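You operate a simulated robot arm through the tools that you are given. There is no shell and no other tool.

Carry out the task below with a simulated robot arm. There is one attempt and no reset: what you move stays moved.

TASK
Put things in order on the middle store shelf. At the end: the purple clamp pad stands where the silver steel t-key stood; the beige block stands where the orange tape measure stood; the orange tape measure is on the beige red tipped board; the silver steel t-key stands where the beige block stood; whatever was shut is shut again. Leave all else as you found it, and nothing knocked over.

It is judged by the outcome, as a careful person would: the job done as asked, and still so three seconds after it is handed in. It fails if anything else is knocked over, pushed out of place, dropped, spilled or broken.

THE ROBOT
A 7-joint arm with a two-finger parallel gripper, fixed in place. Base frame: the origin is at the foot of the arm, x ahead of it, y to its left, z up; the work surface is at about z = 0.84. Units: m, degrees, N and s.
With the tool pointing down near the work surface it reaches from about 0.24 to 0.68 m from the base axis. Its first joint turns from -66.0 to 66.0 degrees. Payload 2.4 kg.
Tool frame: the origin (TCP) lies between the finger pads and is the grasp point; the fingertips stand 0.03 m ahead of it; z points along the fingers, y is the line along which they close. Largest opening 0.094 m; finger width 0.028, thickness 0.01; the body of the gripper, 0.05 by 0.096 m, starts 0.055 m behind the TCP.
Orientation is that of the tool frame in the base frame, as [roll, pitch, yaw] about the fixed x, y, z axes, in that order (R = Rz(yaw) Ry(pitch) Rx(roll)). With the fingers straight down and closing along the base's y, the tool's x points along the base's -x, its y along +y and its z along -z.

THE INTERFACE
- The arm moves only by the tool move_arm. Its argument "commands" is a list of rows, each a list of 3 entries, a list of its own where there are three numbers: the gripper command, from -1 (fully open) to 1 (shut), values between in proportion, then the shift along the base's x, y, z in m, then the turn, a rotation vector about the base's x, y, z in degrees. In form: [[grip, [x, y, z], [ax, ay, az]], ...]. A call has 1 to 20 rows; each row shifts and turns the commanded pose from where the row before left it. A row lasts 0.2 s, in which the tool goes at most 0.05 m and 8.6 degrees; a call with a longer step from one row to the next is refused whole, and so is a gripper value outside its range. A pose out of reach is approached as far as the arm can. The call stops where the force on the tool passes 40 N (or 10 N more than at its start, if that is more) or the arm is blocked; 0.2 s more then pass. The fingers move at their own pace (about 0.153 m/s each) and stop on an object; they squeeze with about 31 N. The grip force told is the motor's: it shows also when the fingers shut on nothing. Time passes only in rows, and 0.2 s behind the last, so rows that do not move let the fingers close. The reply holds the time, the measured pose of the TCP, the force on the tool along the base axes, the opening and the grip force, in the units named above and with some noise, with the torque about the TCP (base axes, N m) and any sound that the robot's microphone picked up.
- Cameras (640 x 400 px; columns grow to the right, rows downward): "scene" is fixed at [0.0403, 0.4824, 1.4313]; the picture's right is [-0.71, -0.71, 0.00], its down [-0.48, 0.48, -0.74] and it looks along [0.52, -0.52, -0.68] (base axes); focal length 312 px, centre (320, 200). "wrist" rides on the gripper at [0.076, 0.014, -0.103] in the tool frame; the picture's right is [-0.18, 0.98, 0.00], its down [-0.75, -0.14, -0.64] and it looks along [-0.63, -0.12, 0.77] (tool axes); focal length 243 px, centre (320, 200). There is no depth. A picture from a camera that has moved, and an enlarged one, comes with that camera's place and axes in the base frame and with its lens.
- grab_frame(camera): a new picture of that camera. The clock stands still meanwhile.
- inspect(camera, box): a new picture of the part [left, top, right, bottom] of that camera's present view, enlarged. The clock stands still meanwhile.
- sign_off(): hands the job in; it is judged then, once.

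Places have to be worked out from the pictures, the camera data and where the tool is seen. Open the gripper and draw the arm clear of the work before you hand the job in, unless the task says otherwise.

The tools are called after "Request:" as name(argument=value, ...) on one line, values as JSON. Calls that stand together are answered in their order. move_arm: Moves the arm, as the interface text tells. Its arguments: {"type":"object","properties":{"commands":{"type":"array"}},"required":["commands"]} The other tools are called the same way: grab_frame (camera) takes a picture; inspect (camera, box) takes an enlarged picture of a part of a camera's view; sign_off () hands the job in.

At the start:

```text
t: 0.0
ee_pos: [0.2702, 0.0892, 1.1053]
orientation: [180.0, 0.0, 180.0]
contact_force: [-0.4, -0.1, -0.1]
torque: [0.01, 0.0, -0.01]
gripper_width: 0.0938
grasp_force: 0.1
```

scene: 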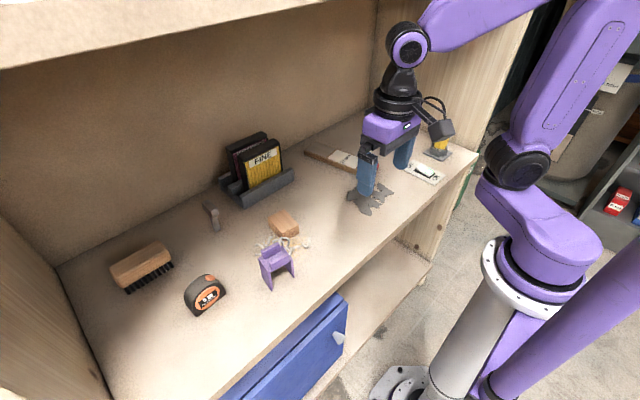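
wrist: 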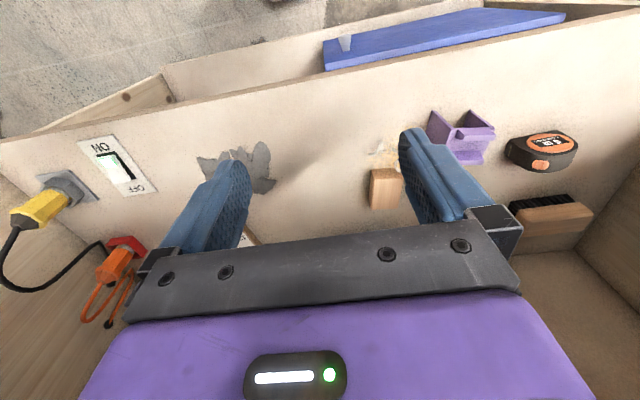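

I'll start by looking closely at the scene to identify the objects.

Request:
inspect(camera="scene", box=[80, 180, 320, 330])

Request:
inspect(camera="scene", box=[280, 100, 480, 225])

Request:
inspect(camera="scene", box=[200, 110, 340, 260])

Request:
grab_frame(camera="wrist")

```text
2.67 times, centred on (200, 255) of scene
camera zoom: at [0.0403, 0.4824, 1.4313], right [-0.71, -0.71, 0.0], down [-0.48, 0.48, -0.74], along [0.52, -0.52, -0.68], focal length 832 px, centre (640, 53)
```

zoom: 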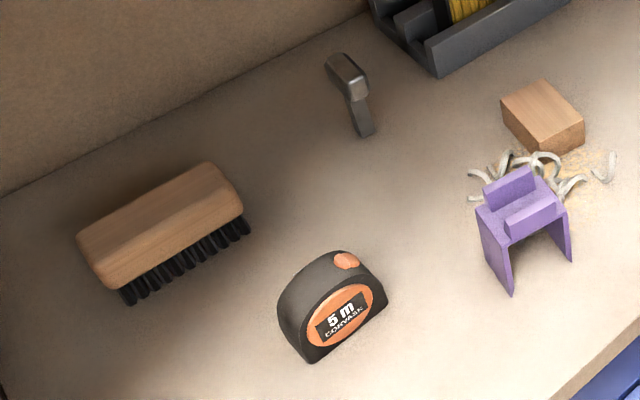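

```text
3.20 times, centred on (380, 162) of scene
camera zoom: at [0.0403, 0.4824, 1.4313], right [-0.71, -0.71, 0.0], down [-0.48, 0.48, -0.74], along [0.52, -0.52, -0.68], focal length 998 px, centre (128, 320)
```

zoom: 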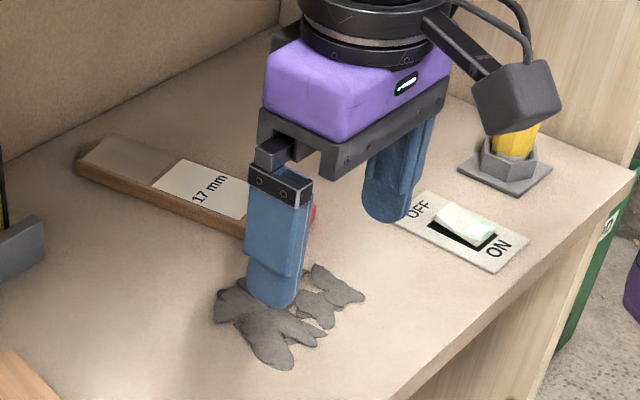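

```text
2.67 times, centred on (270, 185) of scene
camera zoom: at [0.0403, 0.4824, 1.4313], right [-0.71, -0.71, 0.0], down [-0.48, 0.48, -0.74], along [0.52, -0.52, -0.68], focal length 832 px, centre (453, 240)
```

zoom: 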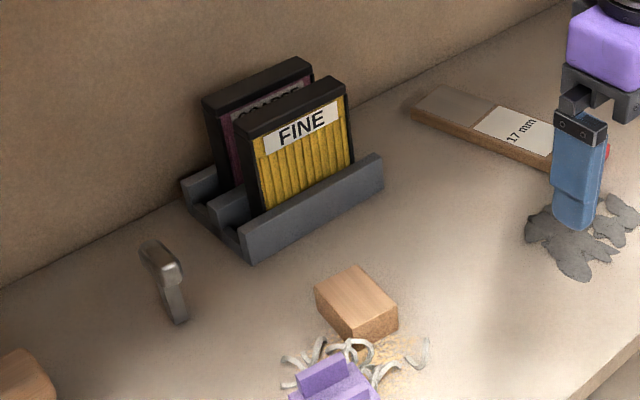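

```text
taken
camera wrist: at [0.1943, 0.1033, 1.2092], right [0.18, 0.98, 0.0], down [0.75, -0.14, 0.64], along [0.63, -0.12, -0.77], focal length 243 px, centre (320, 200)
```

wrist: 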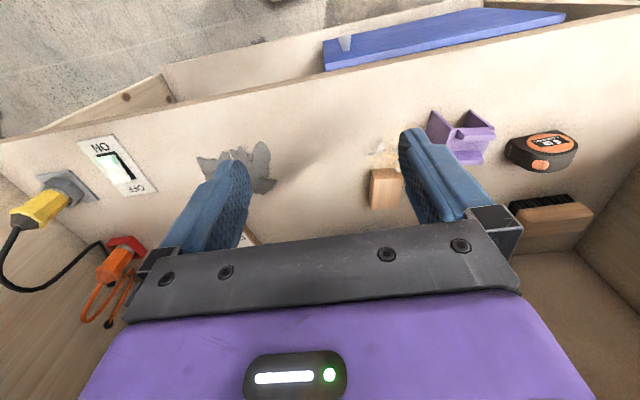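

I have rough positions. I'm zooming in on each item to get shape and exact places.

Request:
inspect(camera="scene", box=[185, 190, 245, 240])

Request:
inspect(camera="scene", box=[240, 200, 320, 300])

Request:
inspect(camera="scene", box=[170, 260, 240, 325])

Request:
inspect(camera="wrist", box=[360, 80, 620, 260])

Request:
inspect(camera="wrist", box=[0, 120, 280, 340])

Request:
inspect(camera="scene", box=[200, 280, 380, 400])

```text
8.00 times, centred on (215, 215) of scene
camera zoom: at [0.0403, 0.4824, 1.4313], right [-0.71, -0.71, 0.0], down [-0.48, 0.48, -0.74], along [0.52, -0.52, -0.68], focal length 2496 px, centre (1160, 80)
```

zoom: 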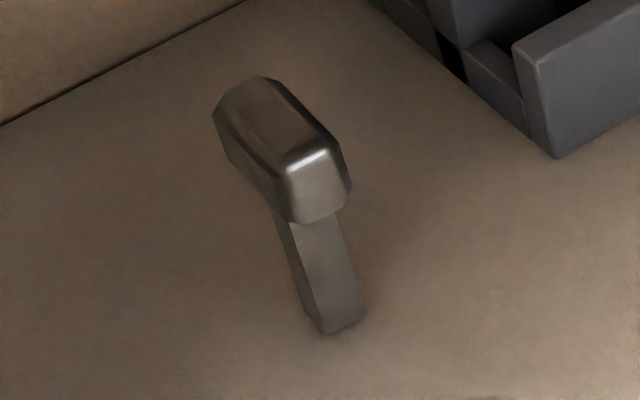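

```text
4.00 times, centred on (280, 250) of scene
camera zoom: at [0.0403, 0.4824, 1.4313], right [-0.71, -0.71, 0.0], down [-0.48, 0.48, -0.74], along [0.52, -0.52, -0.68], focal length 1248 px, centre (480, 0)
```

zoom: 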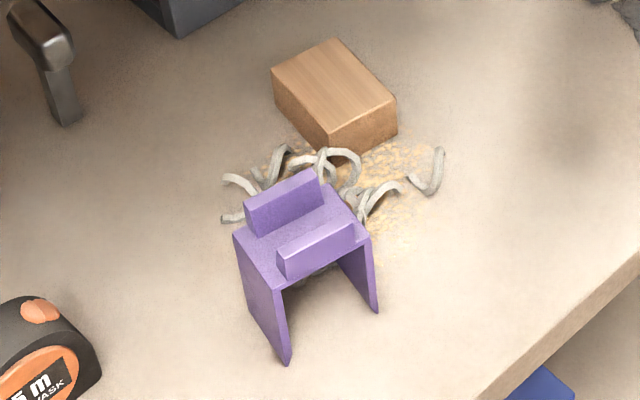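

```text
6.15 times, centred on (205, 292) of scene
camera zoom: at [0.0403, 0.4824, 1.4313], right [-0.71, -0.71, 0.0], down [-0.48, 0.48, -0.74], along [0.52, -0.52, -0.68], focal length 1920 px, centre (1028, -369)
```

zoom: 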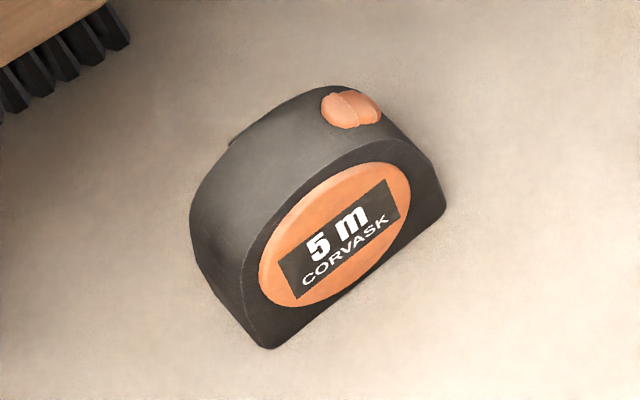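

```text
2.22 times, centred on (490, 170) of wrist
camera zoom: at [0.1943, 0.1033, 1.2092], right [0.18, 0.98, 0.0], down [0.75, -0.14, 0.64], along [0.63, -0.12, -0.77], focal length 539 px, centre (-58, 267)
```

zoom: 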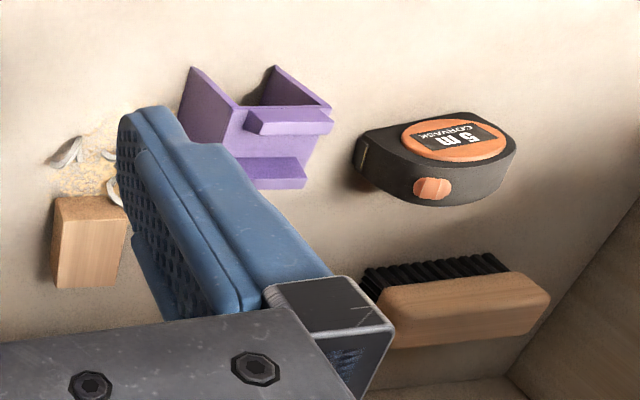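

```text
1.82 times, centred on (140, 230) of wrist
camera zoom: at [0.1943, 0.1033, 1.2092], right [0.18, 0.98, 0.0], down [0.75, -0.14, 0.64], along [0.63, -0.12, -0.77], focal length 441 px, centre (647, 146)
```

zoom: 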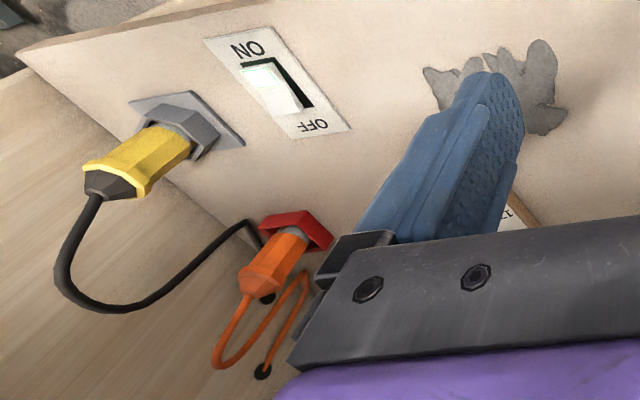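

```text
3.33 times, centred on (290, 340) of scene
camera zoom: at [0.0403, 0.4824, 1.4313], right [-0.71, -0.71, 0.0], down [-0.48, 0.48, -0.74], along [0.52, -0.52, -0.68], focal length 1040 px, centre (420, -267)
```

zoom: 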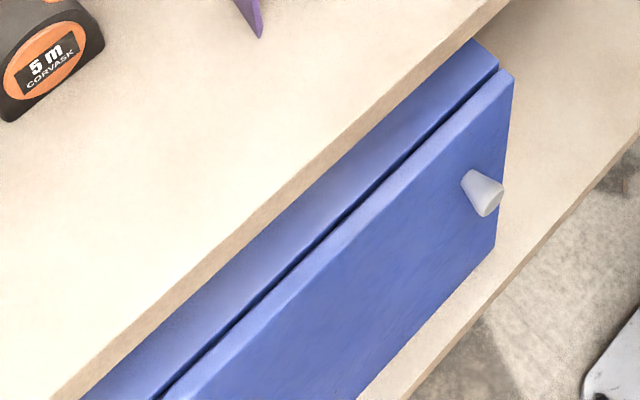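

The tape measure stands near (0.447, 0.412), its long side along y. The block is near (0.483, 0.169), the T-key near (0.599, 0.293) standing on its stem, and the pad near (0.382, 0.273). The free order is tape, then block, T-key and pad, so I go above the tape first with the gripper turned 90° about z.

Request:
move_arm(commands=[[-1, [0.01475, 0.0267, -0.0046], [0, 0, 7.5]], [-1, [0.01475, 0.0267, -0.0046], [0, 0, 7.5]], [-1, [0.01475, 0.0267, -0.0046], [0, 0, 7.5]], [-1, [0.01475, 0.0267, -0.0046], [0, 0, 7.5]], [-1, [0.01475, 0.0267, -0.0046], [0, 0, 7.5]], [-1, [0.01475, 0.0267, -0.0046], [0, 0, 7.5]], [-1, [0.01475, 0.0267, -0.0046], [0, 0, 7.5]], [-1, [0.01475, 0.0267, -0.0046], [0, 0, 7.5]], [-1, [0.01475, 0.0267, -0.0046], [0, 0, 7.5]], [-1, [0.01475, 0.0267, -0.0046], [0, 0, 7.5]], [-1, [0.01475, 0.0267, -0.0046], [0, 0, 7.5]], [-1, [0.01475, 0.0267, -0.0046], [0, 0, 7.5]], [-1, [0, 0, 0], [0, 0, 0]]])

```text
t: 1.5
ee_pos: [0.3136, 0.2154, 1.0554]
orientation: [179.8, -7.6, -131.1]
contact_force: [-0.2, -0.7, -0.2]
torque: [-0.01, 0.02, -0.06]
gripper_width: 0.094
grasp_force: 0.0
stopped in row 7: the arm was blocked; the commanded pose is now the measured one
```

The arm stopped at row 7 as "blocked" with almost no tool force, so it is probably a joint limit or link contact. I'll look before moving again.

Request:
grab_frame(camera="scene")

Request:
grab_frame(camera="wrist")

```text
taken
```

scene: 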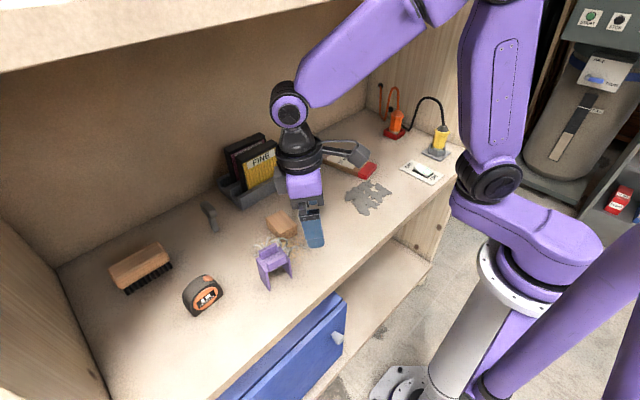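

```text
taken
camera wrist: at [0.2618, 0.1779, 1.168], right [-0.62, 0.78, -0.02], down [0.65, 0.53, 0.54], along [0.43, 0.32, -0.84], focal length 243 px, centre (320, 200)
```

wrist: 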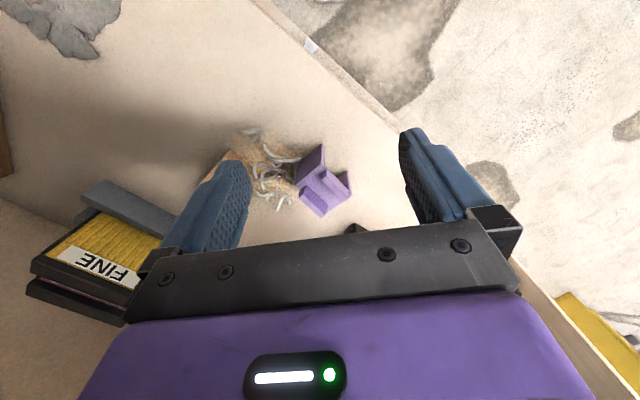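

The tool tilted and lagged radially. The likely cause is the forearm catching the upper shelf's front edge, which I estimate at z≈1.37, so I need to come in lower. I'll back out, level the tool and go down.

Request:
move_arm(commands=[[-1, [-0.02, -0.01, -0.005], [0, 0, 0]], [-1, [-0.02, -0.01, -0.01], [2.86, -2.5, 0]], [-1, [0, 0, -0.02], [2.86, -2.5, 0]], [-1, [0, 0, -0.02], [0, 0, 0]], [-1, [0, 0, -0.02], [0, 0, 0]], [-1, [0, 0, 0], [0, 0, 0]]])

```text
t: 2.9
ee_pos: [0.2857, 0.2012, 0.9758]
orientation: [179.8, -0.3, -131.3]
contact_force: [1.4, -0.1, 0.0]
torque: [0.01, 0.03, 0.01]
gripper_width: 0.094
grasp_force: 0.1
```

Level again, at z 0.976. I'll let it settle to see how well the commanded and measured poses agree.

Request:
move_arm(commands=[[-1, [0, 0, 0], [0, 0, 0]], [-1, [0, 0, 0], [0, 0, 0]]])

Request:
grab_frame(camera="scene")

```text
t: 3.5
ee_pos: [0.2866, 0.2011, 0.9758]
orientation: [179.9, -0.2, -131.4]
contact_force: [-0.3, -0.3, 0.0]
torque: [0.01, 0.01, 0.0]
gripper_width: 0.094
grasp_force: 0.1
```

```text
taken
```

scene: 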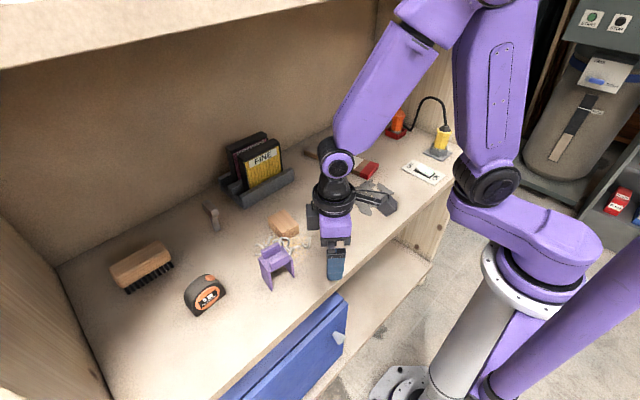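

Steady now. I slide along the front edge to the tape's y while completing the yaw, then enter.

Request:
move_arm(commands=[[-1, [0, 0.035, 0], [0, 0, 6.9]], [-1, [0, 0.035, 0], [0, 0, 6.9]], [-1, [0, 0.035, 0], [0, 0, 6.9]], [-1, [0, 0.035, 0], [0, 0, 6.9]], [-1, [0, 0.035, 0], [0, 0, 6.9]], [-1, [0, 0.035, 0], [0, 0, 6.9]], [-1, [0, 0, 0], [0, 0, 0]]])

```text
t: 5.1
ee_pos: [0.285, 0.4118, 0.9748]
orientation: [179.9, -0.3, -89.9]
contact_force: [0.2, -0.1, 0.7]
torque: [0.03, 0.0, 0.03]
gripper_width: 0.0938
grasp_force: 0.1
```

Now at (0.285, 0.412), yawed 90°. I move in over the tape slowly, staying above it.

Request:
move_arm(commands=[[-1, [0.03, 0, 0], [0, 0, 0]], [-1, [0.03, 0, 0], [0, 0, 0]], [-1, [0.03, 0, 0], [0, 0, 0]], [-1, [0.03, 0, 0], [0, 0, 0]], [-1, [0.02, 0, 0], [0, 0, 0]], [-1, [0.02, 0, 0], [0, 0, 0]], [-1, [0, 0, 0], [0, 0, 0]]])

Request:
grab_frame(camera="scene")

Request:
grab_frame(camera="wrist")

```text
t: 6.7
ee_pos: [0.4456, 0.4123, 0.9762]
orientation: [179.9, -0.4, -90.0]
contact_force: [0.6, 0.4, -1.0]
torque: [-0.02, 0.03, 0.01]
gripper_width: 0.0939
grasp_force: 0.0
```

```text
taken
```

scene: 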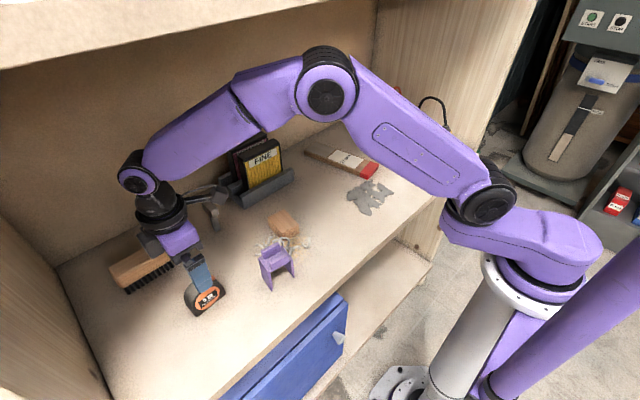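

```text
taken
camera wrist: at [0.4312, 0.336, 1.08], right [-0.98, 0.18, 0.0], down [0.14, 0.76, 0.64], along [0.12, 0.63, -0.77], focal length 243 px, centre (320, 200)
```

wrist: 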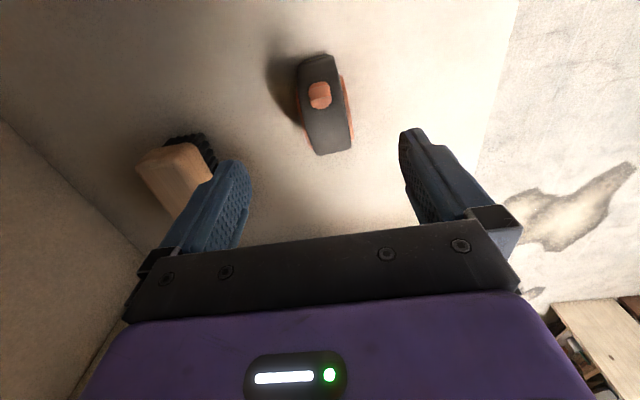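

The tape is between the open fingers in the wrist view. I zoom to measure its centre and yaw.

Request:
inspect(camera="wrist", box=[250, 40, 390, 170])

Request:
inspect(camera="scene", box=[110, 200, 270, 330])

Request:
inspect(camera="scene", box=[290, 70, 470, 220])

```text
3.08 times, centred on (320, 105) of wrist
camera zoom: at [0.4312, 0.336, 1.08], right [-0.98, 0.18, 0.0], down [0.14, 0.76, 0.64], along [0.12, 0.63, -0.77], focal length 746 px, centre (320, 492)
```

zoom: 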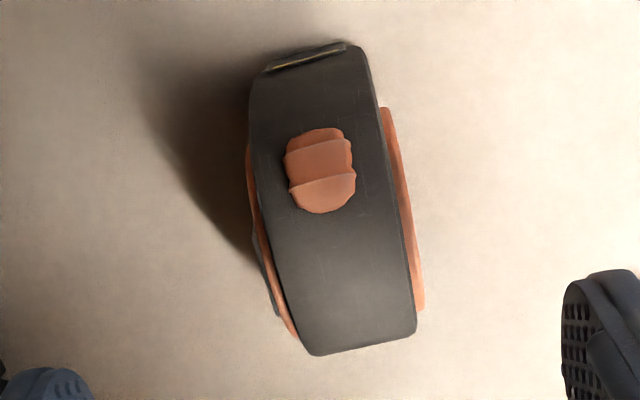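

```text
3.08 times, centred on (190, 265) of scene
camera zoom: at [0.0403, 0.4824, 1.4313], right [-0.71, -0.71, 0.0], down [-0.48, 0.48, -0.74], along [0.52, -0.52, -0.68], focal length 960 px, centre (720, 0)
```

zoom: 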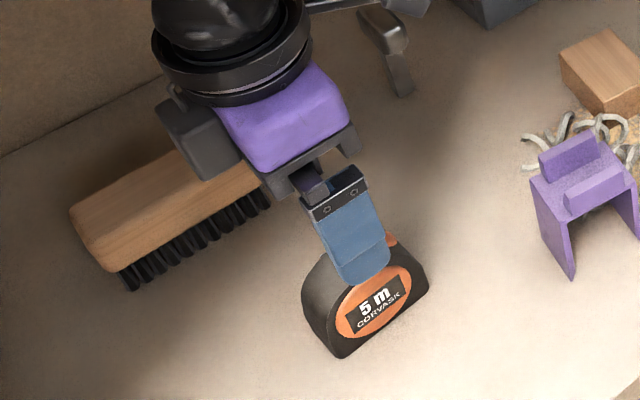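

```text
2.67 times, centred on (380, 145) of scene
camera zoom: at [0.0403, 0.4824, 1.4313], right [-0.71, -0.71, 0.0], down [-0.48, 0.48, -0.74], along [0.52, -0.52, -0.68], focal length 832 px, centre (160, 347)
```

zoom: 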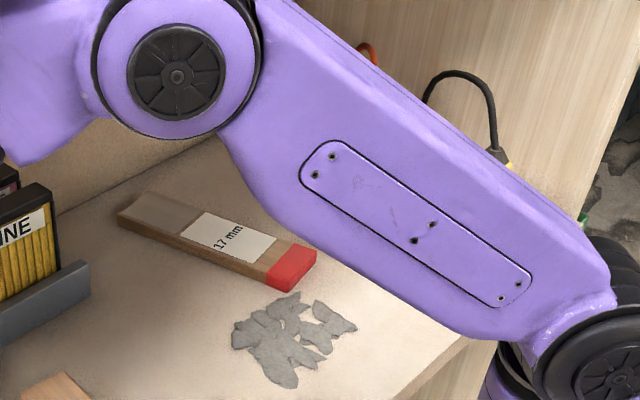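

The tape is about 0.036 m thick, centred at about (0.4415, 0.412), yaw ≈ 0. I shift 4 mm in −x and descend to TCP z≈0.878.

Request:
move_arm(commands=[[-1, [-0.004, 0, -0.01], [0, 0, 0]], [-1, [0, 0, -0.02], [0, 0, 0]], [-1, [0, 0, -0.02], [0, 0, 0]], [-1, [0, 0, -0.02], [0, 0, 0]], [-1, [0, 0, -0.015], [0, 0, 0]], [-1, [0, 0, -0.01], [0, 0, 0]], [-1, [0, 0, 0], [0, 0, 0]]])

Request:
inspect(camera="scene", box=[130, 230, 270, 330])

Request:
grab_frame(camera="wrist")

```text
t: 8.3
ee_pos: [0.4427, 0.4134, 0.8791]
orientation: [179.9, -0.3, -90.0]
contact_force: [0.3, -0.3, 0.2]
torque: [-0.01, 0.02, 0.03]
gripper_width: 0.094
grasp_force: 0.1
```

```text
4.00 times, centred on (200, 280) of scene
camera zoom: at [0.0403, 0.4824, 1.4313], right [-0.71, -0.71, 0.0], down [-0.48, 0.48, -0.74], along [0.52, -0.52, -0.68], focal length 1248 px, centre (800, -120)
```

zoom: 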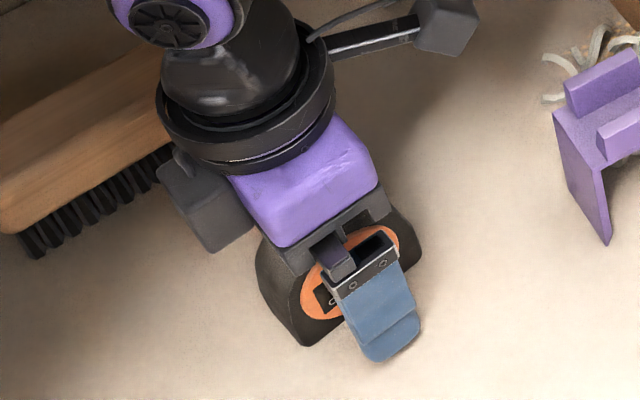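

```text
taken
camera wrist: at [0.4283, 0.3361, 0.9834], right [-0.98, 0.18, 0.0], down [0.14, 0.76, 0.64], along [0.12, 0.63, -0.77], focal length 243 px, centre (320, 200)
```

wrist: 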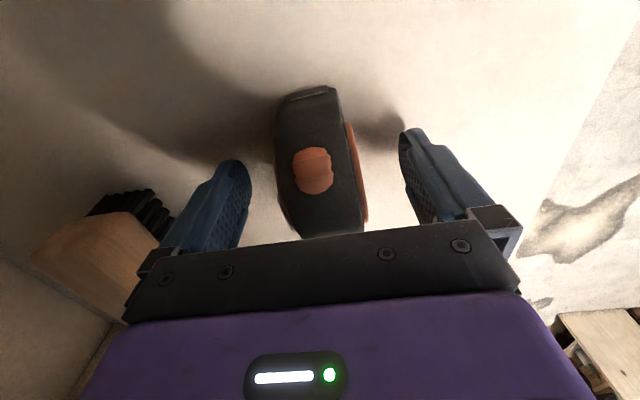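

Tape centred between fingers. Closing the gripper and letting it settle.

Request:
move_arm(commands=[[0.0, [0, 0, 0], [0, 0, 0]], [0.5, [0, 0, 0], [0, 0, 0]], [1, [0, 0, 0], [0, 0, 0]], [1, [0, 0, 0], [0, 0, 0]], [1, [0, 0, 0], [0, 0, 0]]])

```text
t: 9.5
ee_pos: [0.4417, 0.4126, 0.8804]
orientation: [179.9, -0.2, -90.0]
contact_force: [-0.6, 1.3, 2.8]
torque: [-0.07, -0.05, -0.02]
gripper_width: 0.0362
grasp_force: 31.2
```

Held at width 36 mm. I lift straight up, then travel at x≈0.46 between the pad and the T-key, yawing back toward nominal.

Request:
move_arm(commands=[[1, [0, 0, 0.01], [0, 0, 0]], [1, [0, 0, 0.02], [0, 0, 0]], [1, [0, 0, 0.03], [0, 0, 0]], [1, [0, 0, 0.03], [0, 0, 0]], [1, [0, 0, 0.01], [0, 0, 0]], [1, [0, 0, 0], [0, 0, 0]]])

Request:
grab_frame(camera="scene")

```text
t: 10.9
ee_pos: [0.4431, 0.4113, 0.9804]
orientation: [179.8, -0.2, -90.0]
contact_force: [1.4, -0.9, -3.3]
torque: [0.02, 0.03, -0.03]
gripper_width: 0.0363
grasp_force: 30.8
```

```text
taken
```

scene: 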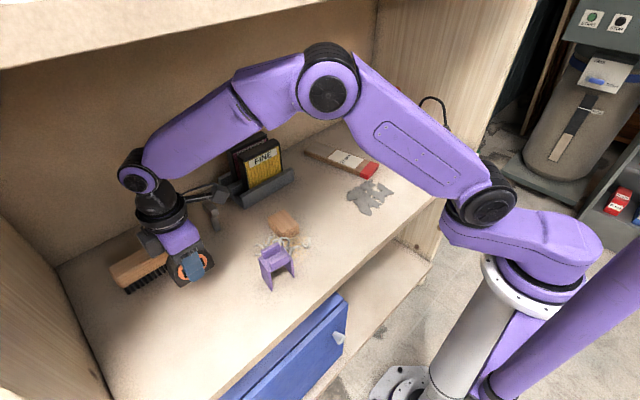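

The tape is held securely. To stay below the upper shelf I use a lower corridor: x≈0.485, TCP z≈0.94, between pad and T-key, turning toward nominal along the way.

Request:
move_arm(commands=[[1, [0.014, -0.003, -0.013], [0, 0, 0]], [1, [0.014, -0.003, -0.013], [0, 0, 0]], [1, [0.014, -0.003, -0.013], [0, 0, 0]], [1, [0, -0.03, 0], [0, 0, -6]], [1, [0, -0.03, 0], [0, 0, -6]], [1, [0, -0.03, 0], [0, 0, -6]], [1, [0, -0.03, 0], [0, 0, -6]], [1, [0, -0.03, 0], [0, 0, -6]], [1, [0, -0.03, 0], [0, 0, -6]], [1, [0, -0.03, 0], [0, 0, -6]], [1, [0, 0, 0], [0, 0, 0]]])

Request:
grab_frame(camera="scene")

```text
t: 13.3
ee_pos: [0.484, 0.1915, 0.9427]
orientation: [179.9, -0.2, -132.1]
contact_force: [0.4, -0.3, -0.1]
torque: [-0.05, 0.03, 0.01]
gripper_width: 0.0001
grasp_force: 30.7
```

```text
taken
```

scene: 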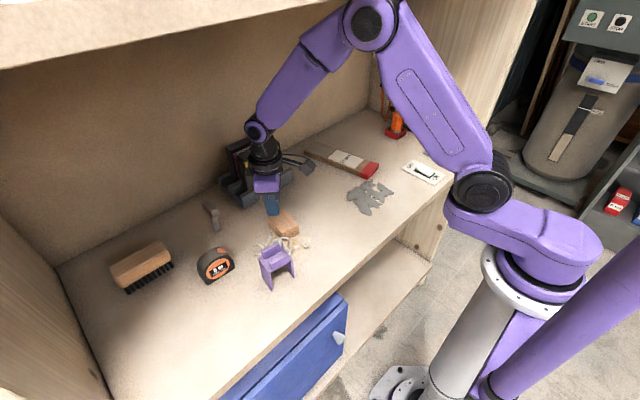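

The gripper width reads 0: the tape slipped out during the move. It seems to be standing upright near its old place. I'll inspect everything carefully before continuing.

Request:
inspect(camera="scene", box=[180, 190, 320, 300])

Request:
inspect(camera="scene", box=[185, 235, 245, 295])

Request:
grab_frame(camera="wrist")

```text
3.64 times, centred on (250, 245) of scene
camera zoom: at [0.0403, 0.4824, 1.4313], right [-0.71, -0.71, 0.0], down [-0.48, 0.48, -0.74], along [0.52, -0.52, -0.68], focal length 1135 px, centre (574, 36)
```

zoom: 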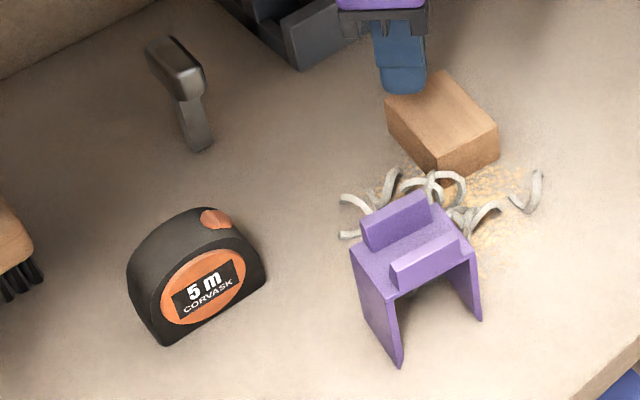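

```text
6.67 times, centred on (215, 265) of scene
camera zoom: at [0.0403, 0.4824, 1.4313], right [-0.71, -0.71, 0.0], down [-0.48, 0.48, -0.74], along [0.52, -0.52, -0.68], focal length 2080 px, centre (1020, -233)
```

zoom: 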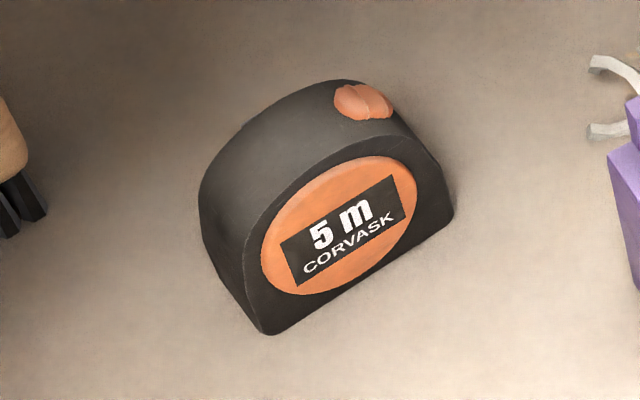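

```text
taken
camera wrist: at [0.4223, 0.1444, 1.0458], right [-0.61, 0.8, 0.0], down [0.61, 0.47, 0.64], along [0.51, 0.39, -0.77], focal length 243 px, centre (320, 200)
```

wrist: 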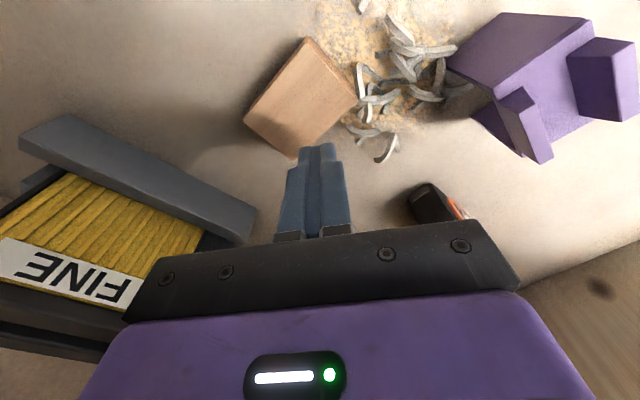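

The tape landed upright at about (0.486, 0.36), turned about −6°; everything else is untouched. I'll go back over it, re-grip deeper, and move much more gently.

Request:
move_arm(commands=[[1, [0, 0, 0.02], [0, 0, 0]], [0.5, [0, 0.028, 0.01], [0, 0, 6]], [0, [0, 0.028, 0], [0, 0, 6]], [-0.5, [0, 0.028, 0], [0, 0, 6]], [-1, [0, 0.028, 0], [0, 0, 6]], [-1, [0, 0.028, 0], [0, 0, 6]], [-1, [0, 0.028, 0], [0, 0, 6]], [-1, [0, 0, 0], [0, 0, 0]], [-1, [0, 0, 0], [0, 0, 0]]])

Request:
inspect(camera="wrist", box=[240, 40, 400, 180])

Request:
grab_frame(camera="wrist")

```text
t: 15.3
ee_pos: [0.4841, 0.3622, 0.9723]
orientation: [179.9, -0.4, -96.0]
contact_force: [-0.7, 0.2, -0.3]
torque: [0.01, -0.02, 0.0]
gripper_width: 0.0941
grasp_force: 0.1
```

```text
2.86 times, centred on (320, 110) of wrist
camera zoom: at [0.4618, 0.2874, 1.0764], right [-0.96, 0.28, 0.0], down [0.22, 0.74, 0.64], along [0.18, 0.61, -0.77], focal length 693 px, centre (320, 457)
```

zoom: 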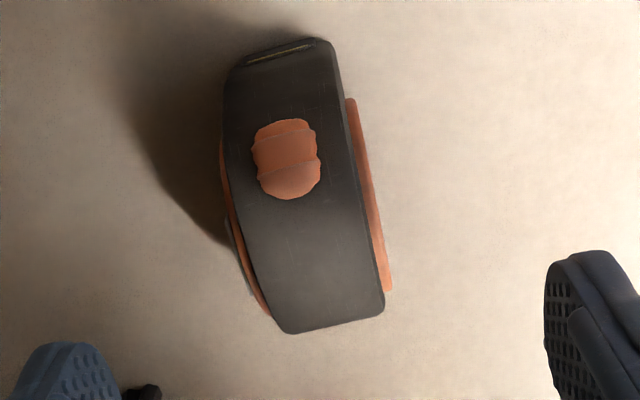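

```text
taken
camera wrist: at [0.4618, 0.2874, 1.0764], right [-0.96, 0.28, 0.0], down [0.22, 0.74, 0.64], along [0.18, 0.61, -0.77], focal length 243 px, centre (320, 200)
```

wrist: 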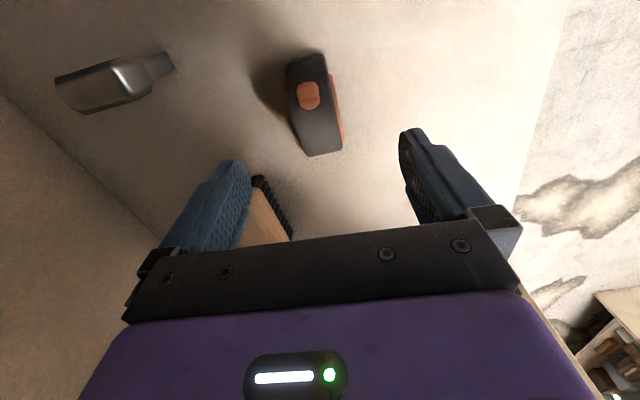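

The tape centre is at about (0.486, 0.358) and the gripper is aligned within 2°. I descend slightly deeper than before and close.

Request:
move_arm(commands=[[-1, [0.0015, -0.004, -0.017], [0, 0, 0]], [-1, [0, 0, -0.02], [0, 0, 0]], [-1, [0, 0, -0.02], [0, 0, 0]], [-1, [0, 0, -0.02], [0, 0, 0]], [-1, [0, 0, -0.015], [0, 0, 0]], [-1, [0, 0, -0.006], [0, 0, 0]], [-1, [0, 0, 0], [0, 0, 0]], [0.2, [0, 0, 0], [0, 0, 0]], [1, [0, 0, 0], [0, 0, 0]], [1, [0, 0, 0], [0, 0, 0]], [1, [0, 0, 0], [0, 0, 0]]])

Request:
inspect(camera="scene", box=[150, 220, 270, 310])

Request:
inspect(camera="wrist", box=[200, 60, 440, 240])

```text
t: 17.7
ee_pos: [0.4856, 0.3572, 0.8737]
orientation: [179.9, -0.4, -95.9]
contact_force: [0.3, -0.2, 0.0]
torque: [-0.05, -0.08, 0.03]
gripper_width: 0.0362
grasp_force: 30.6
```

```text
4.44 times, centred on (210, 265) of scene
camera zoom: at [0.0403, 0.4825, 1.4313], right [-0.71, -0.71, 0.0], down [-0.48, 0.48, -0.74], along [0.52, -0.52, -0.68], focal length 1387 px, centre (809, -89)
```

zoom: 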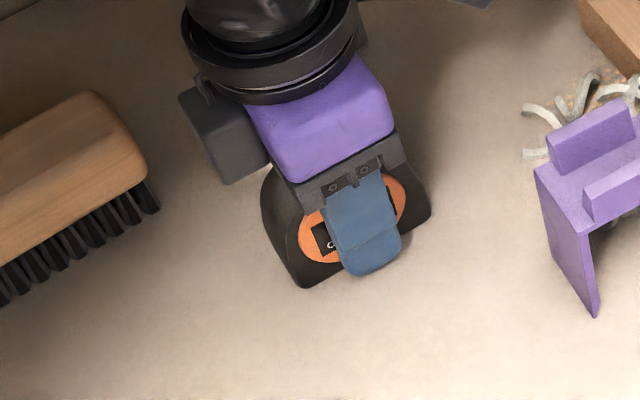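

```text
2.22 times, centred on (320, 150) of wrist
camera zoom: at [0.4635, 0.2832, 0.9781], right [-0.96, 0.29, 0.0], down [0.22, 0.74, 0.64], along [0.18, 0.61, -0.77], focal length 539 px, centre (320, 311)
```

zoom: 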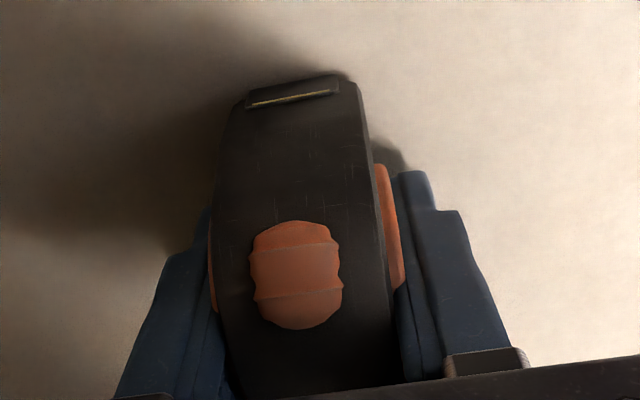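

Gripped again. I lift gently 3 cm and wait to see whether it creeps.

Request:
move_arm(commands=[[1, [0, 0, 0.004], [0, 0, 0]], [1, [0, 0, 0.006], [0, 0, 0]], [1, [0, 0, 0.008], [0, 0, 0]], [1, [0, 0, 0.008], [0, 0, 0]], [1, [0, 0, 0.004], [0, 0, 0]], [1, [0, 0, 0], [0, 0, 0]]])

Request:
inspect(camera="scene", box=[150, 220, 270, 310])

Request:
inspect(camera="wrist", box=[200, 60, 440, 240])

```text
t: 19.1
ee_pos: [0.4858, 0.3568, 0.9044]
orientation: [179.9, -0.3, -96.1]
contact_force: [0.3, -0.1, -3.7]
torque: [0.04, 0.01, 0.0]
gripper_width: 0.0362
grasp_force: 31.1
```

```text
4.44 times, centred on (210, 265) of scene
camera zoom: at [0.0403, 0.4825, 1.4313], right [-0.71, -0.71, 0.0], down [-0.48, 0.48, -0.74], along [0.52, -0.52, -0.68], focal length 1387 px, centre (809, -89)
```

zoom: 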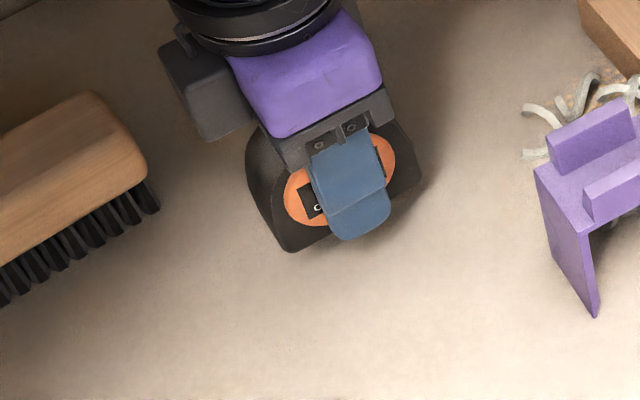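

```text
2.22 times, centred on (320, 150) of wrist
camera zoom: at [0.4631, 0.2825, 1.008], right [-0.96, 0.29, 0.0], down [0.22, 0.74, 0.64], along [0.18, 0.61, -0.77], focal length 539 px, centre (320, 311)
```

zoom: 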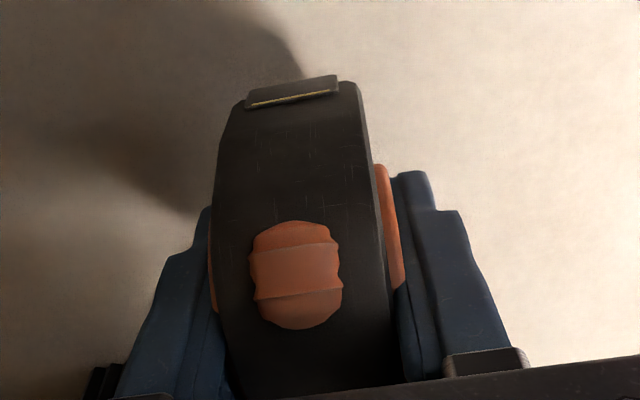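

Held, weight about 3.7 N, hardly any shift in the fingers. I test for creep over one second.

Request:
move_arm(commands=[[1, [0, 0, 0], [0, 0, 0]], [1, [0, 0, 0], [0, 0, 0]], [1, [0, 0, 0], [0, 0, 0]], [1, [0, 0, 0], [0, 0, 0]], [1, [0, 0, 0], [0, 0, 0]]])

Request:
inspect(camera="wrist", box=[200, 60, 440, 240])

```text
t: 20.3
ee_pos: [0.4853, 0.3573, 0.9039]
orientation: [179.9, -0.4, -96.0]
contact_force: [-0.3, 0.8, -2.3]
torque: [0.04, -0.03, -0.01]
gripper_width: 0.036
grasp_force: 31.6
```

```text
2.22 times, centred on (320, 150) of wrist
camera zoom: at [0.4631, 0.2825, 1.008], right [-0.96, 0.29, 0.0], down [0.22, 0.74, 0.64], along [0.18, 0.61, -0.77], focal length 539 px, centre (320, 311)
```

zoom: 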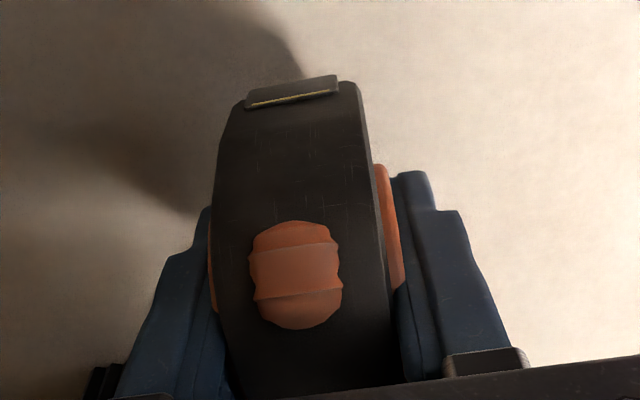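

No creep at all, so the slip came from the quicker motion. I raise 2.5 cm more and carry on slowly.

Request:
move_arm(commands=[[1, [0, 0, 0.005], [0, 0, 0]], [1, [0, 0, 0.008], [0, 0, 0]], [1, [0, 0, 0.008], [0, 0, 0]], [1, [0, -0.003, 0.005], [0, 0, -1]], [1, [0, -0.006, 0.002], [0, 0, -2]], [1, [0, -0.009, 0], [0, 0, -3]], [1, [0, -0.012, 0], [0, 0, -3]], [1, [0, -0.012, 0], [0, 0, -3]], [1, [0, -0.012, 0], [0, 0, -3]], [1, [0, -0.009, 0], [0, 0, -2]], [1, [0, -0.004, 0], [0, 0, -1]], [1, [0, 0, 0], [0, 0, 0]]])

Request:
inspect(camera="wrist", box=[200, 60, 440, 240])

```text
t: 22.9
ee_pos: [0.4842, 0.2891, 0.9318]
orientation: [179.9, -0.3, -114.0]
contact_force: [0.1, 0.0, -3.1]
torque: [0.02, -0.04, -0.02]
gripper_width: 0.0361
grasp_force: 31.3
```

```text
2.22 times, centred on (320, 150) of wrist
camera zoom: at [0.4409, 0.2257, 1.036], right [-0.82, 0.57, 0.0], down [0.44, 0.63, 0.64], along [0.36, 0.53, -0.77], focal length 539 px, centre (320, 311)
```

zoom: 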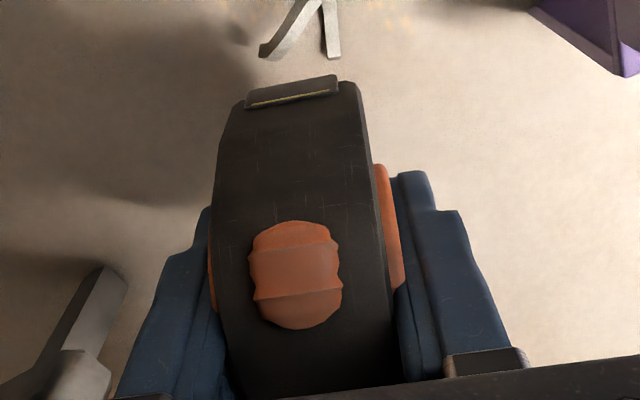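

Holding perfectly. I continue toward the board slowly with the same corridor.

Request:
move_arm(commands=[[1, [0, -0.005, 0], [0, 0, -1.5]], [1, [0, -0.01, 0], [0, 0, -2.5]], [1, [0, -0.014, 0], [0, 0, -3]], [1, [0, -0.016, 0], [0, 0, -3]], [1, [0, -0.016, 0], [0, 0, -3]], [1, [0, -0.016, 0], [0, 0, -3]], [1, [0, -0.016, 0], [0, 0, -3]], [1, [0, -0.016, 0], [0, 0, -3]], [1, [0, -0.016, 0], [0, 0, -3]], [1, [0, -0.016, 0], [0, 0, -3]], [1, [0, -0.016, 0], [0, 0, -3]], [1, [0, -0.016, 0], [0, 0, -3]], [1, [0, -0.016, 0], [0, 0, -3]], [1, [0, -0.016, 0], [0, 0, -3]], [1, [0, -0.016, 0], [0, 0, -3]], [1, [0, -0.016, 0], [0, 0, -3]], [1, [0, -0.014, 0], [0, 0, -3]], [1, [0, -0.01, 0], [0, 0, -3]], [1, [0, -0.005, 0], [0, 0, -2]], [1, [0, 0, 0], [0, 0, 0]]])

Request:
grab_frame(camera="scene")

Request:
grab_frame(camera="wrist")

```text
t: 26.7
ee_pos: [0.4671, 0.1125, 0.9163]
orientation: [179.5, -2.7, -154.5]
contact_force: [-1.3, 0.3, -2.7]
torque: [0.03, 0.0, -0.04]
gripper_width: 0.0363
grasp_force: 30.8
stopped in row 18: the arm was blocked; the commanded pose is now the measured one
```

```text
taken
```

scene: 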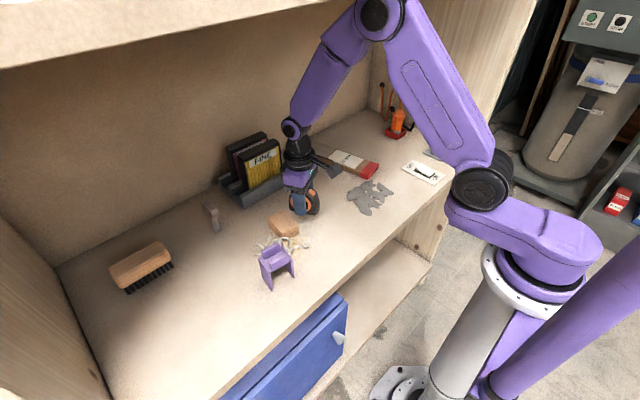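

```text
taken
camera wrist: at [0.3962, 0.0916, 1.0237], right [-0.26, 0.97, 0.0], down [0.77, 0.2, 0.61], along [0.58, 0.16, -0.8], focal length 243 px, centre (320, 200)
```

wrist: 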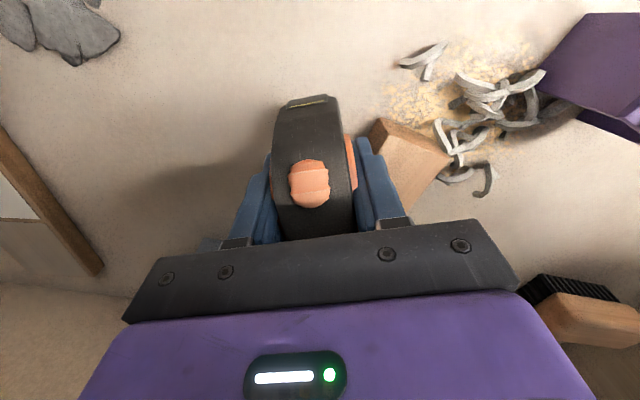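

Blocked again at r≈0.48: from the picture the elbow top (z≈1.38) is touching the upper shelf's edge. The tape is still held. I move outward, which lowers the elbow, level the tool, and stay at r ≥ 0.53 from now on.

Request:
move_arm(commands=[[1, [0.006, 0.004, 0], [0, 0, 0]], [1, [0.01, 0.003, 0], [0.35, -1.3, 0]], [1, [0.012, 0, 0], [0.36, -1.35, 0]], [1, [0.01, 0, 0], [0, 0, 0]], [1, [0.006, 0, 0], [0, 0, 0]], [1, [0, 0, 0], [0, 0, 0]], [1, [0, 0, 0], [0, 0, 0]]])

Request:
grab_frame(camera="scene")

Request:
grab_frame(camera="wrist")

```text
t: 28.3
ee_pos: [0.5108, 0.1149, 0.9189]
orientation: [180.0, 0.2, -154.5]
contact_force: [0.7, -0.2, -2.4]
torque: [0.01, 0.05, 0.0]
gripper_width: 0.0361
grasp_force: 31.8
```

```text
taken
```

scene: 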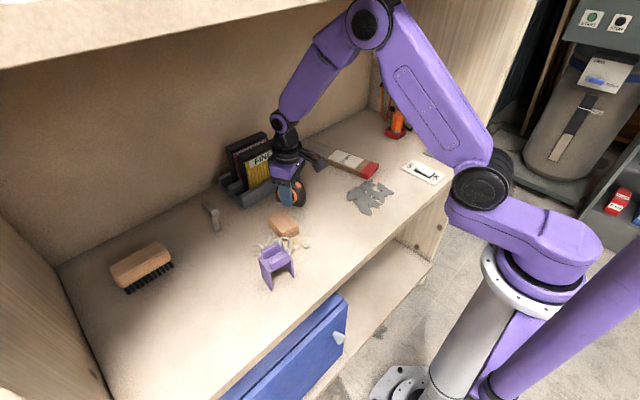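

```text
taken
camera wrist: at [0.4361, 0.0946, 1.0208], right [-0.26, 0.97, 0.0], down [0.74, 0.2, 0.64], along [0.62, 0.17, -0.76], focal length 243 px, centre (320, 200)
```

wrist: 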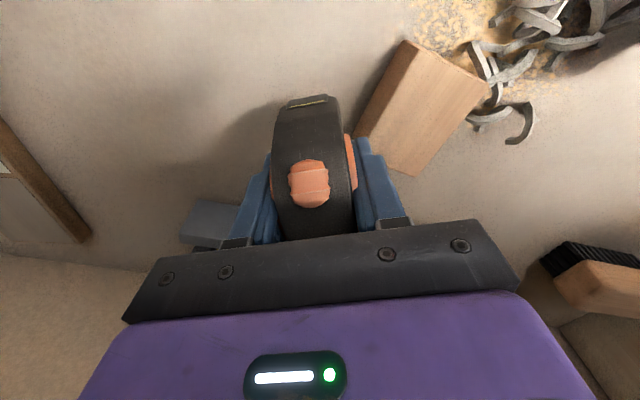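

Clear again at r=0.524. I continue slowly to above the board with x gradually growing to 0.555.

Request:
move_arm(commands=[[1, [0.002, -0.005, 0], [0, 0, -0.5]], [1, [0.003, -0.01, 0], [0, 0, -0.8]], [1, [0.003, -0.014, 0.001], [0, 0, -0.9]], [1, [0.003, -0.015, 0.001], [0, 0, -0.9]], [1, [0.003, -0.015, 0.001], [0, 0, -0.9]], [1, [0.003, -0.015, 0], [0, 0, -0.9]], [1, [0.003, -0.015, 0], [0, 0, -0.9]], [1, [0.003, -0.015, 0], [0, 0, -0.9]], [1, [0.003, -0.015, 0], [0, 0, -0.9]], [1, [0.003, -0.015, 0], [0, 0, -0.9]], [1, [0.003, -0.015, 0], [0, 0, -0.9]], [1, [0.003, -0.015, 0], [0, 0, -0.9]], [1, [0.002, -0.015, 0], [0, 0, -0.9]], [1, [0.002, -0.015, 0], [0, 0, -0.9]], [1, [0.002, -0.015, 0], [0, 0, -0.9]], [1, [0.002, -0.014, 0], [0, 0, -0.9]], [1, [0.001, -0.012, 0], [0, 0, -0.9]], [1, [0, -0.008, 0], [0, 0, -0.5]], [1, [0, -0.004, 0], [0, 0, 0]], [1, [0, 0, 0], [0, 0, 0]]])

Request:
grab_frame(camera="scene")

Request:
grab_frame(camera="wrist")

```text
t: 32.5
ee_pos: [0.5547, -0.1293, 0.9216]
orientation: [-179.9, 0.2, -169.8]
contact_force: [-0.7, -0.2, -2.7]
torque: [0.02, -0.01, 0.0]
gripper_width: 0.0359
grasp_force: 30.8
```

```text
taken
```

scene: 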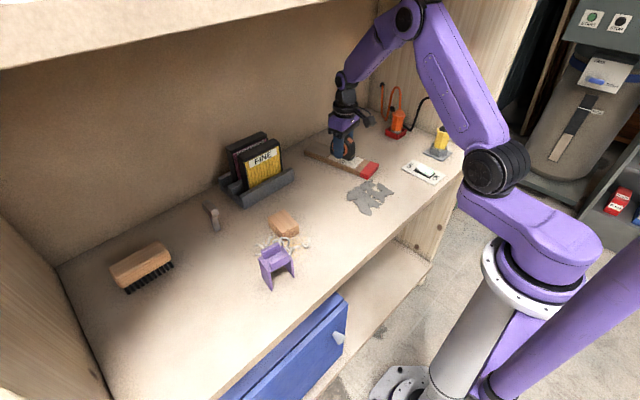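

```text
taken
camera wrist: at [0.4766, -0.1301, 1.0235], right [0.01, 1.0, 0.0], down [0.76, -0.01, 0.64], along [0.64, 0.0, -0.76], focal length 243 px, centre (320, 200)
```

wrist: 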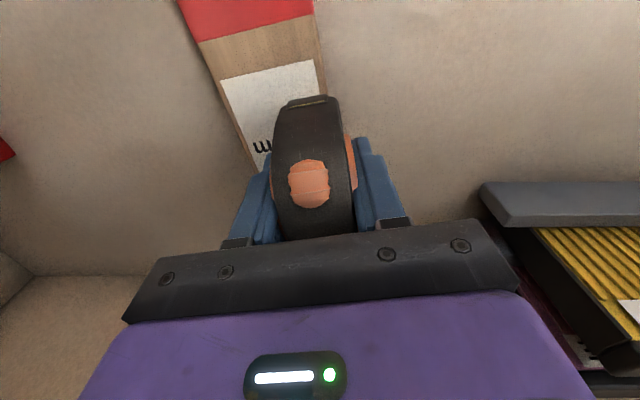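

I'm above the board. I zoom to measure the board edges in the wrist view and check from the scene.

Request:
inspect(camera="wrist", box=[160, 0, 360, 180])

Request:
inspect(camera="scene", box=[290, 100, 400, 200])

```text
2.22 times, centred on (260, 90) of wrist
camera zoom: at [0.4766, -0.1301, 1.0235], right [0.01, 1.0, 0.0], down [0.76, -0.01, 0.64], along [0.64, 0.0, -0.76], focal length 539 px, centre (453, 444)
```

zoom: 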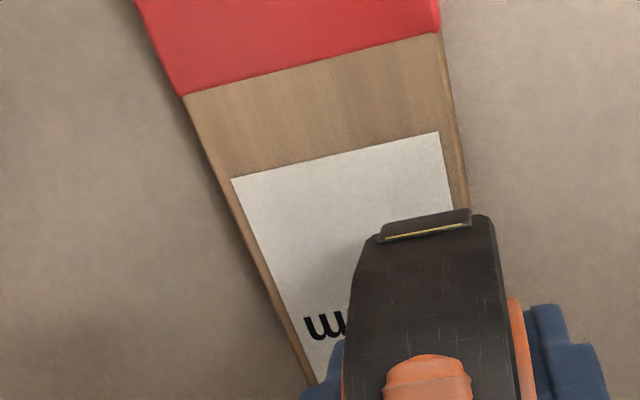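

```text
4.00 times, centred on (345, 150) of scene
camera zoom: at [0.0403, 0.4824, 1.4313], right [-0.71, -0.71, 0.0], down [-0.48, 0.48, -0.74], along [0.52, -0.52, -0.68], focal length 1248 px, centre (220, 400)
```

zoom: 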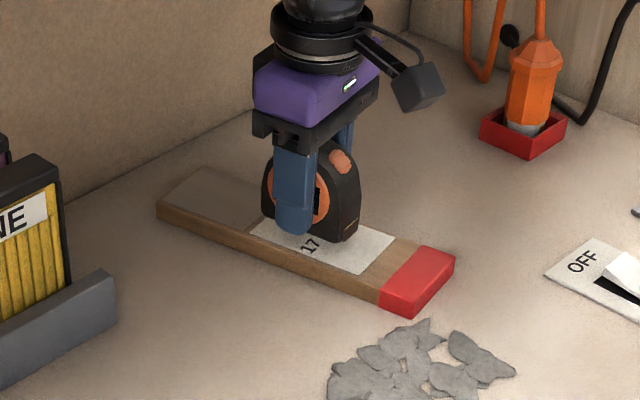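

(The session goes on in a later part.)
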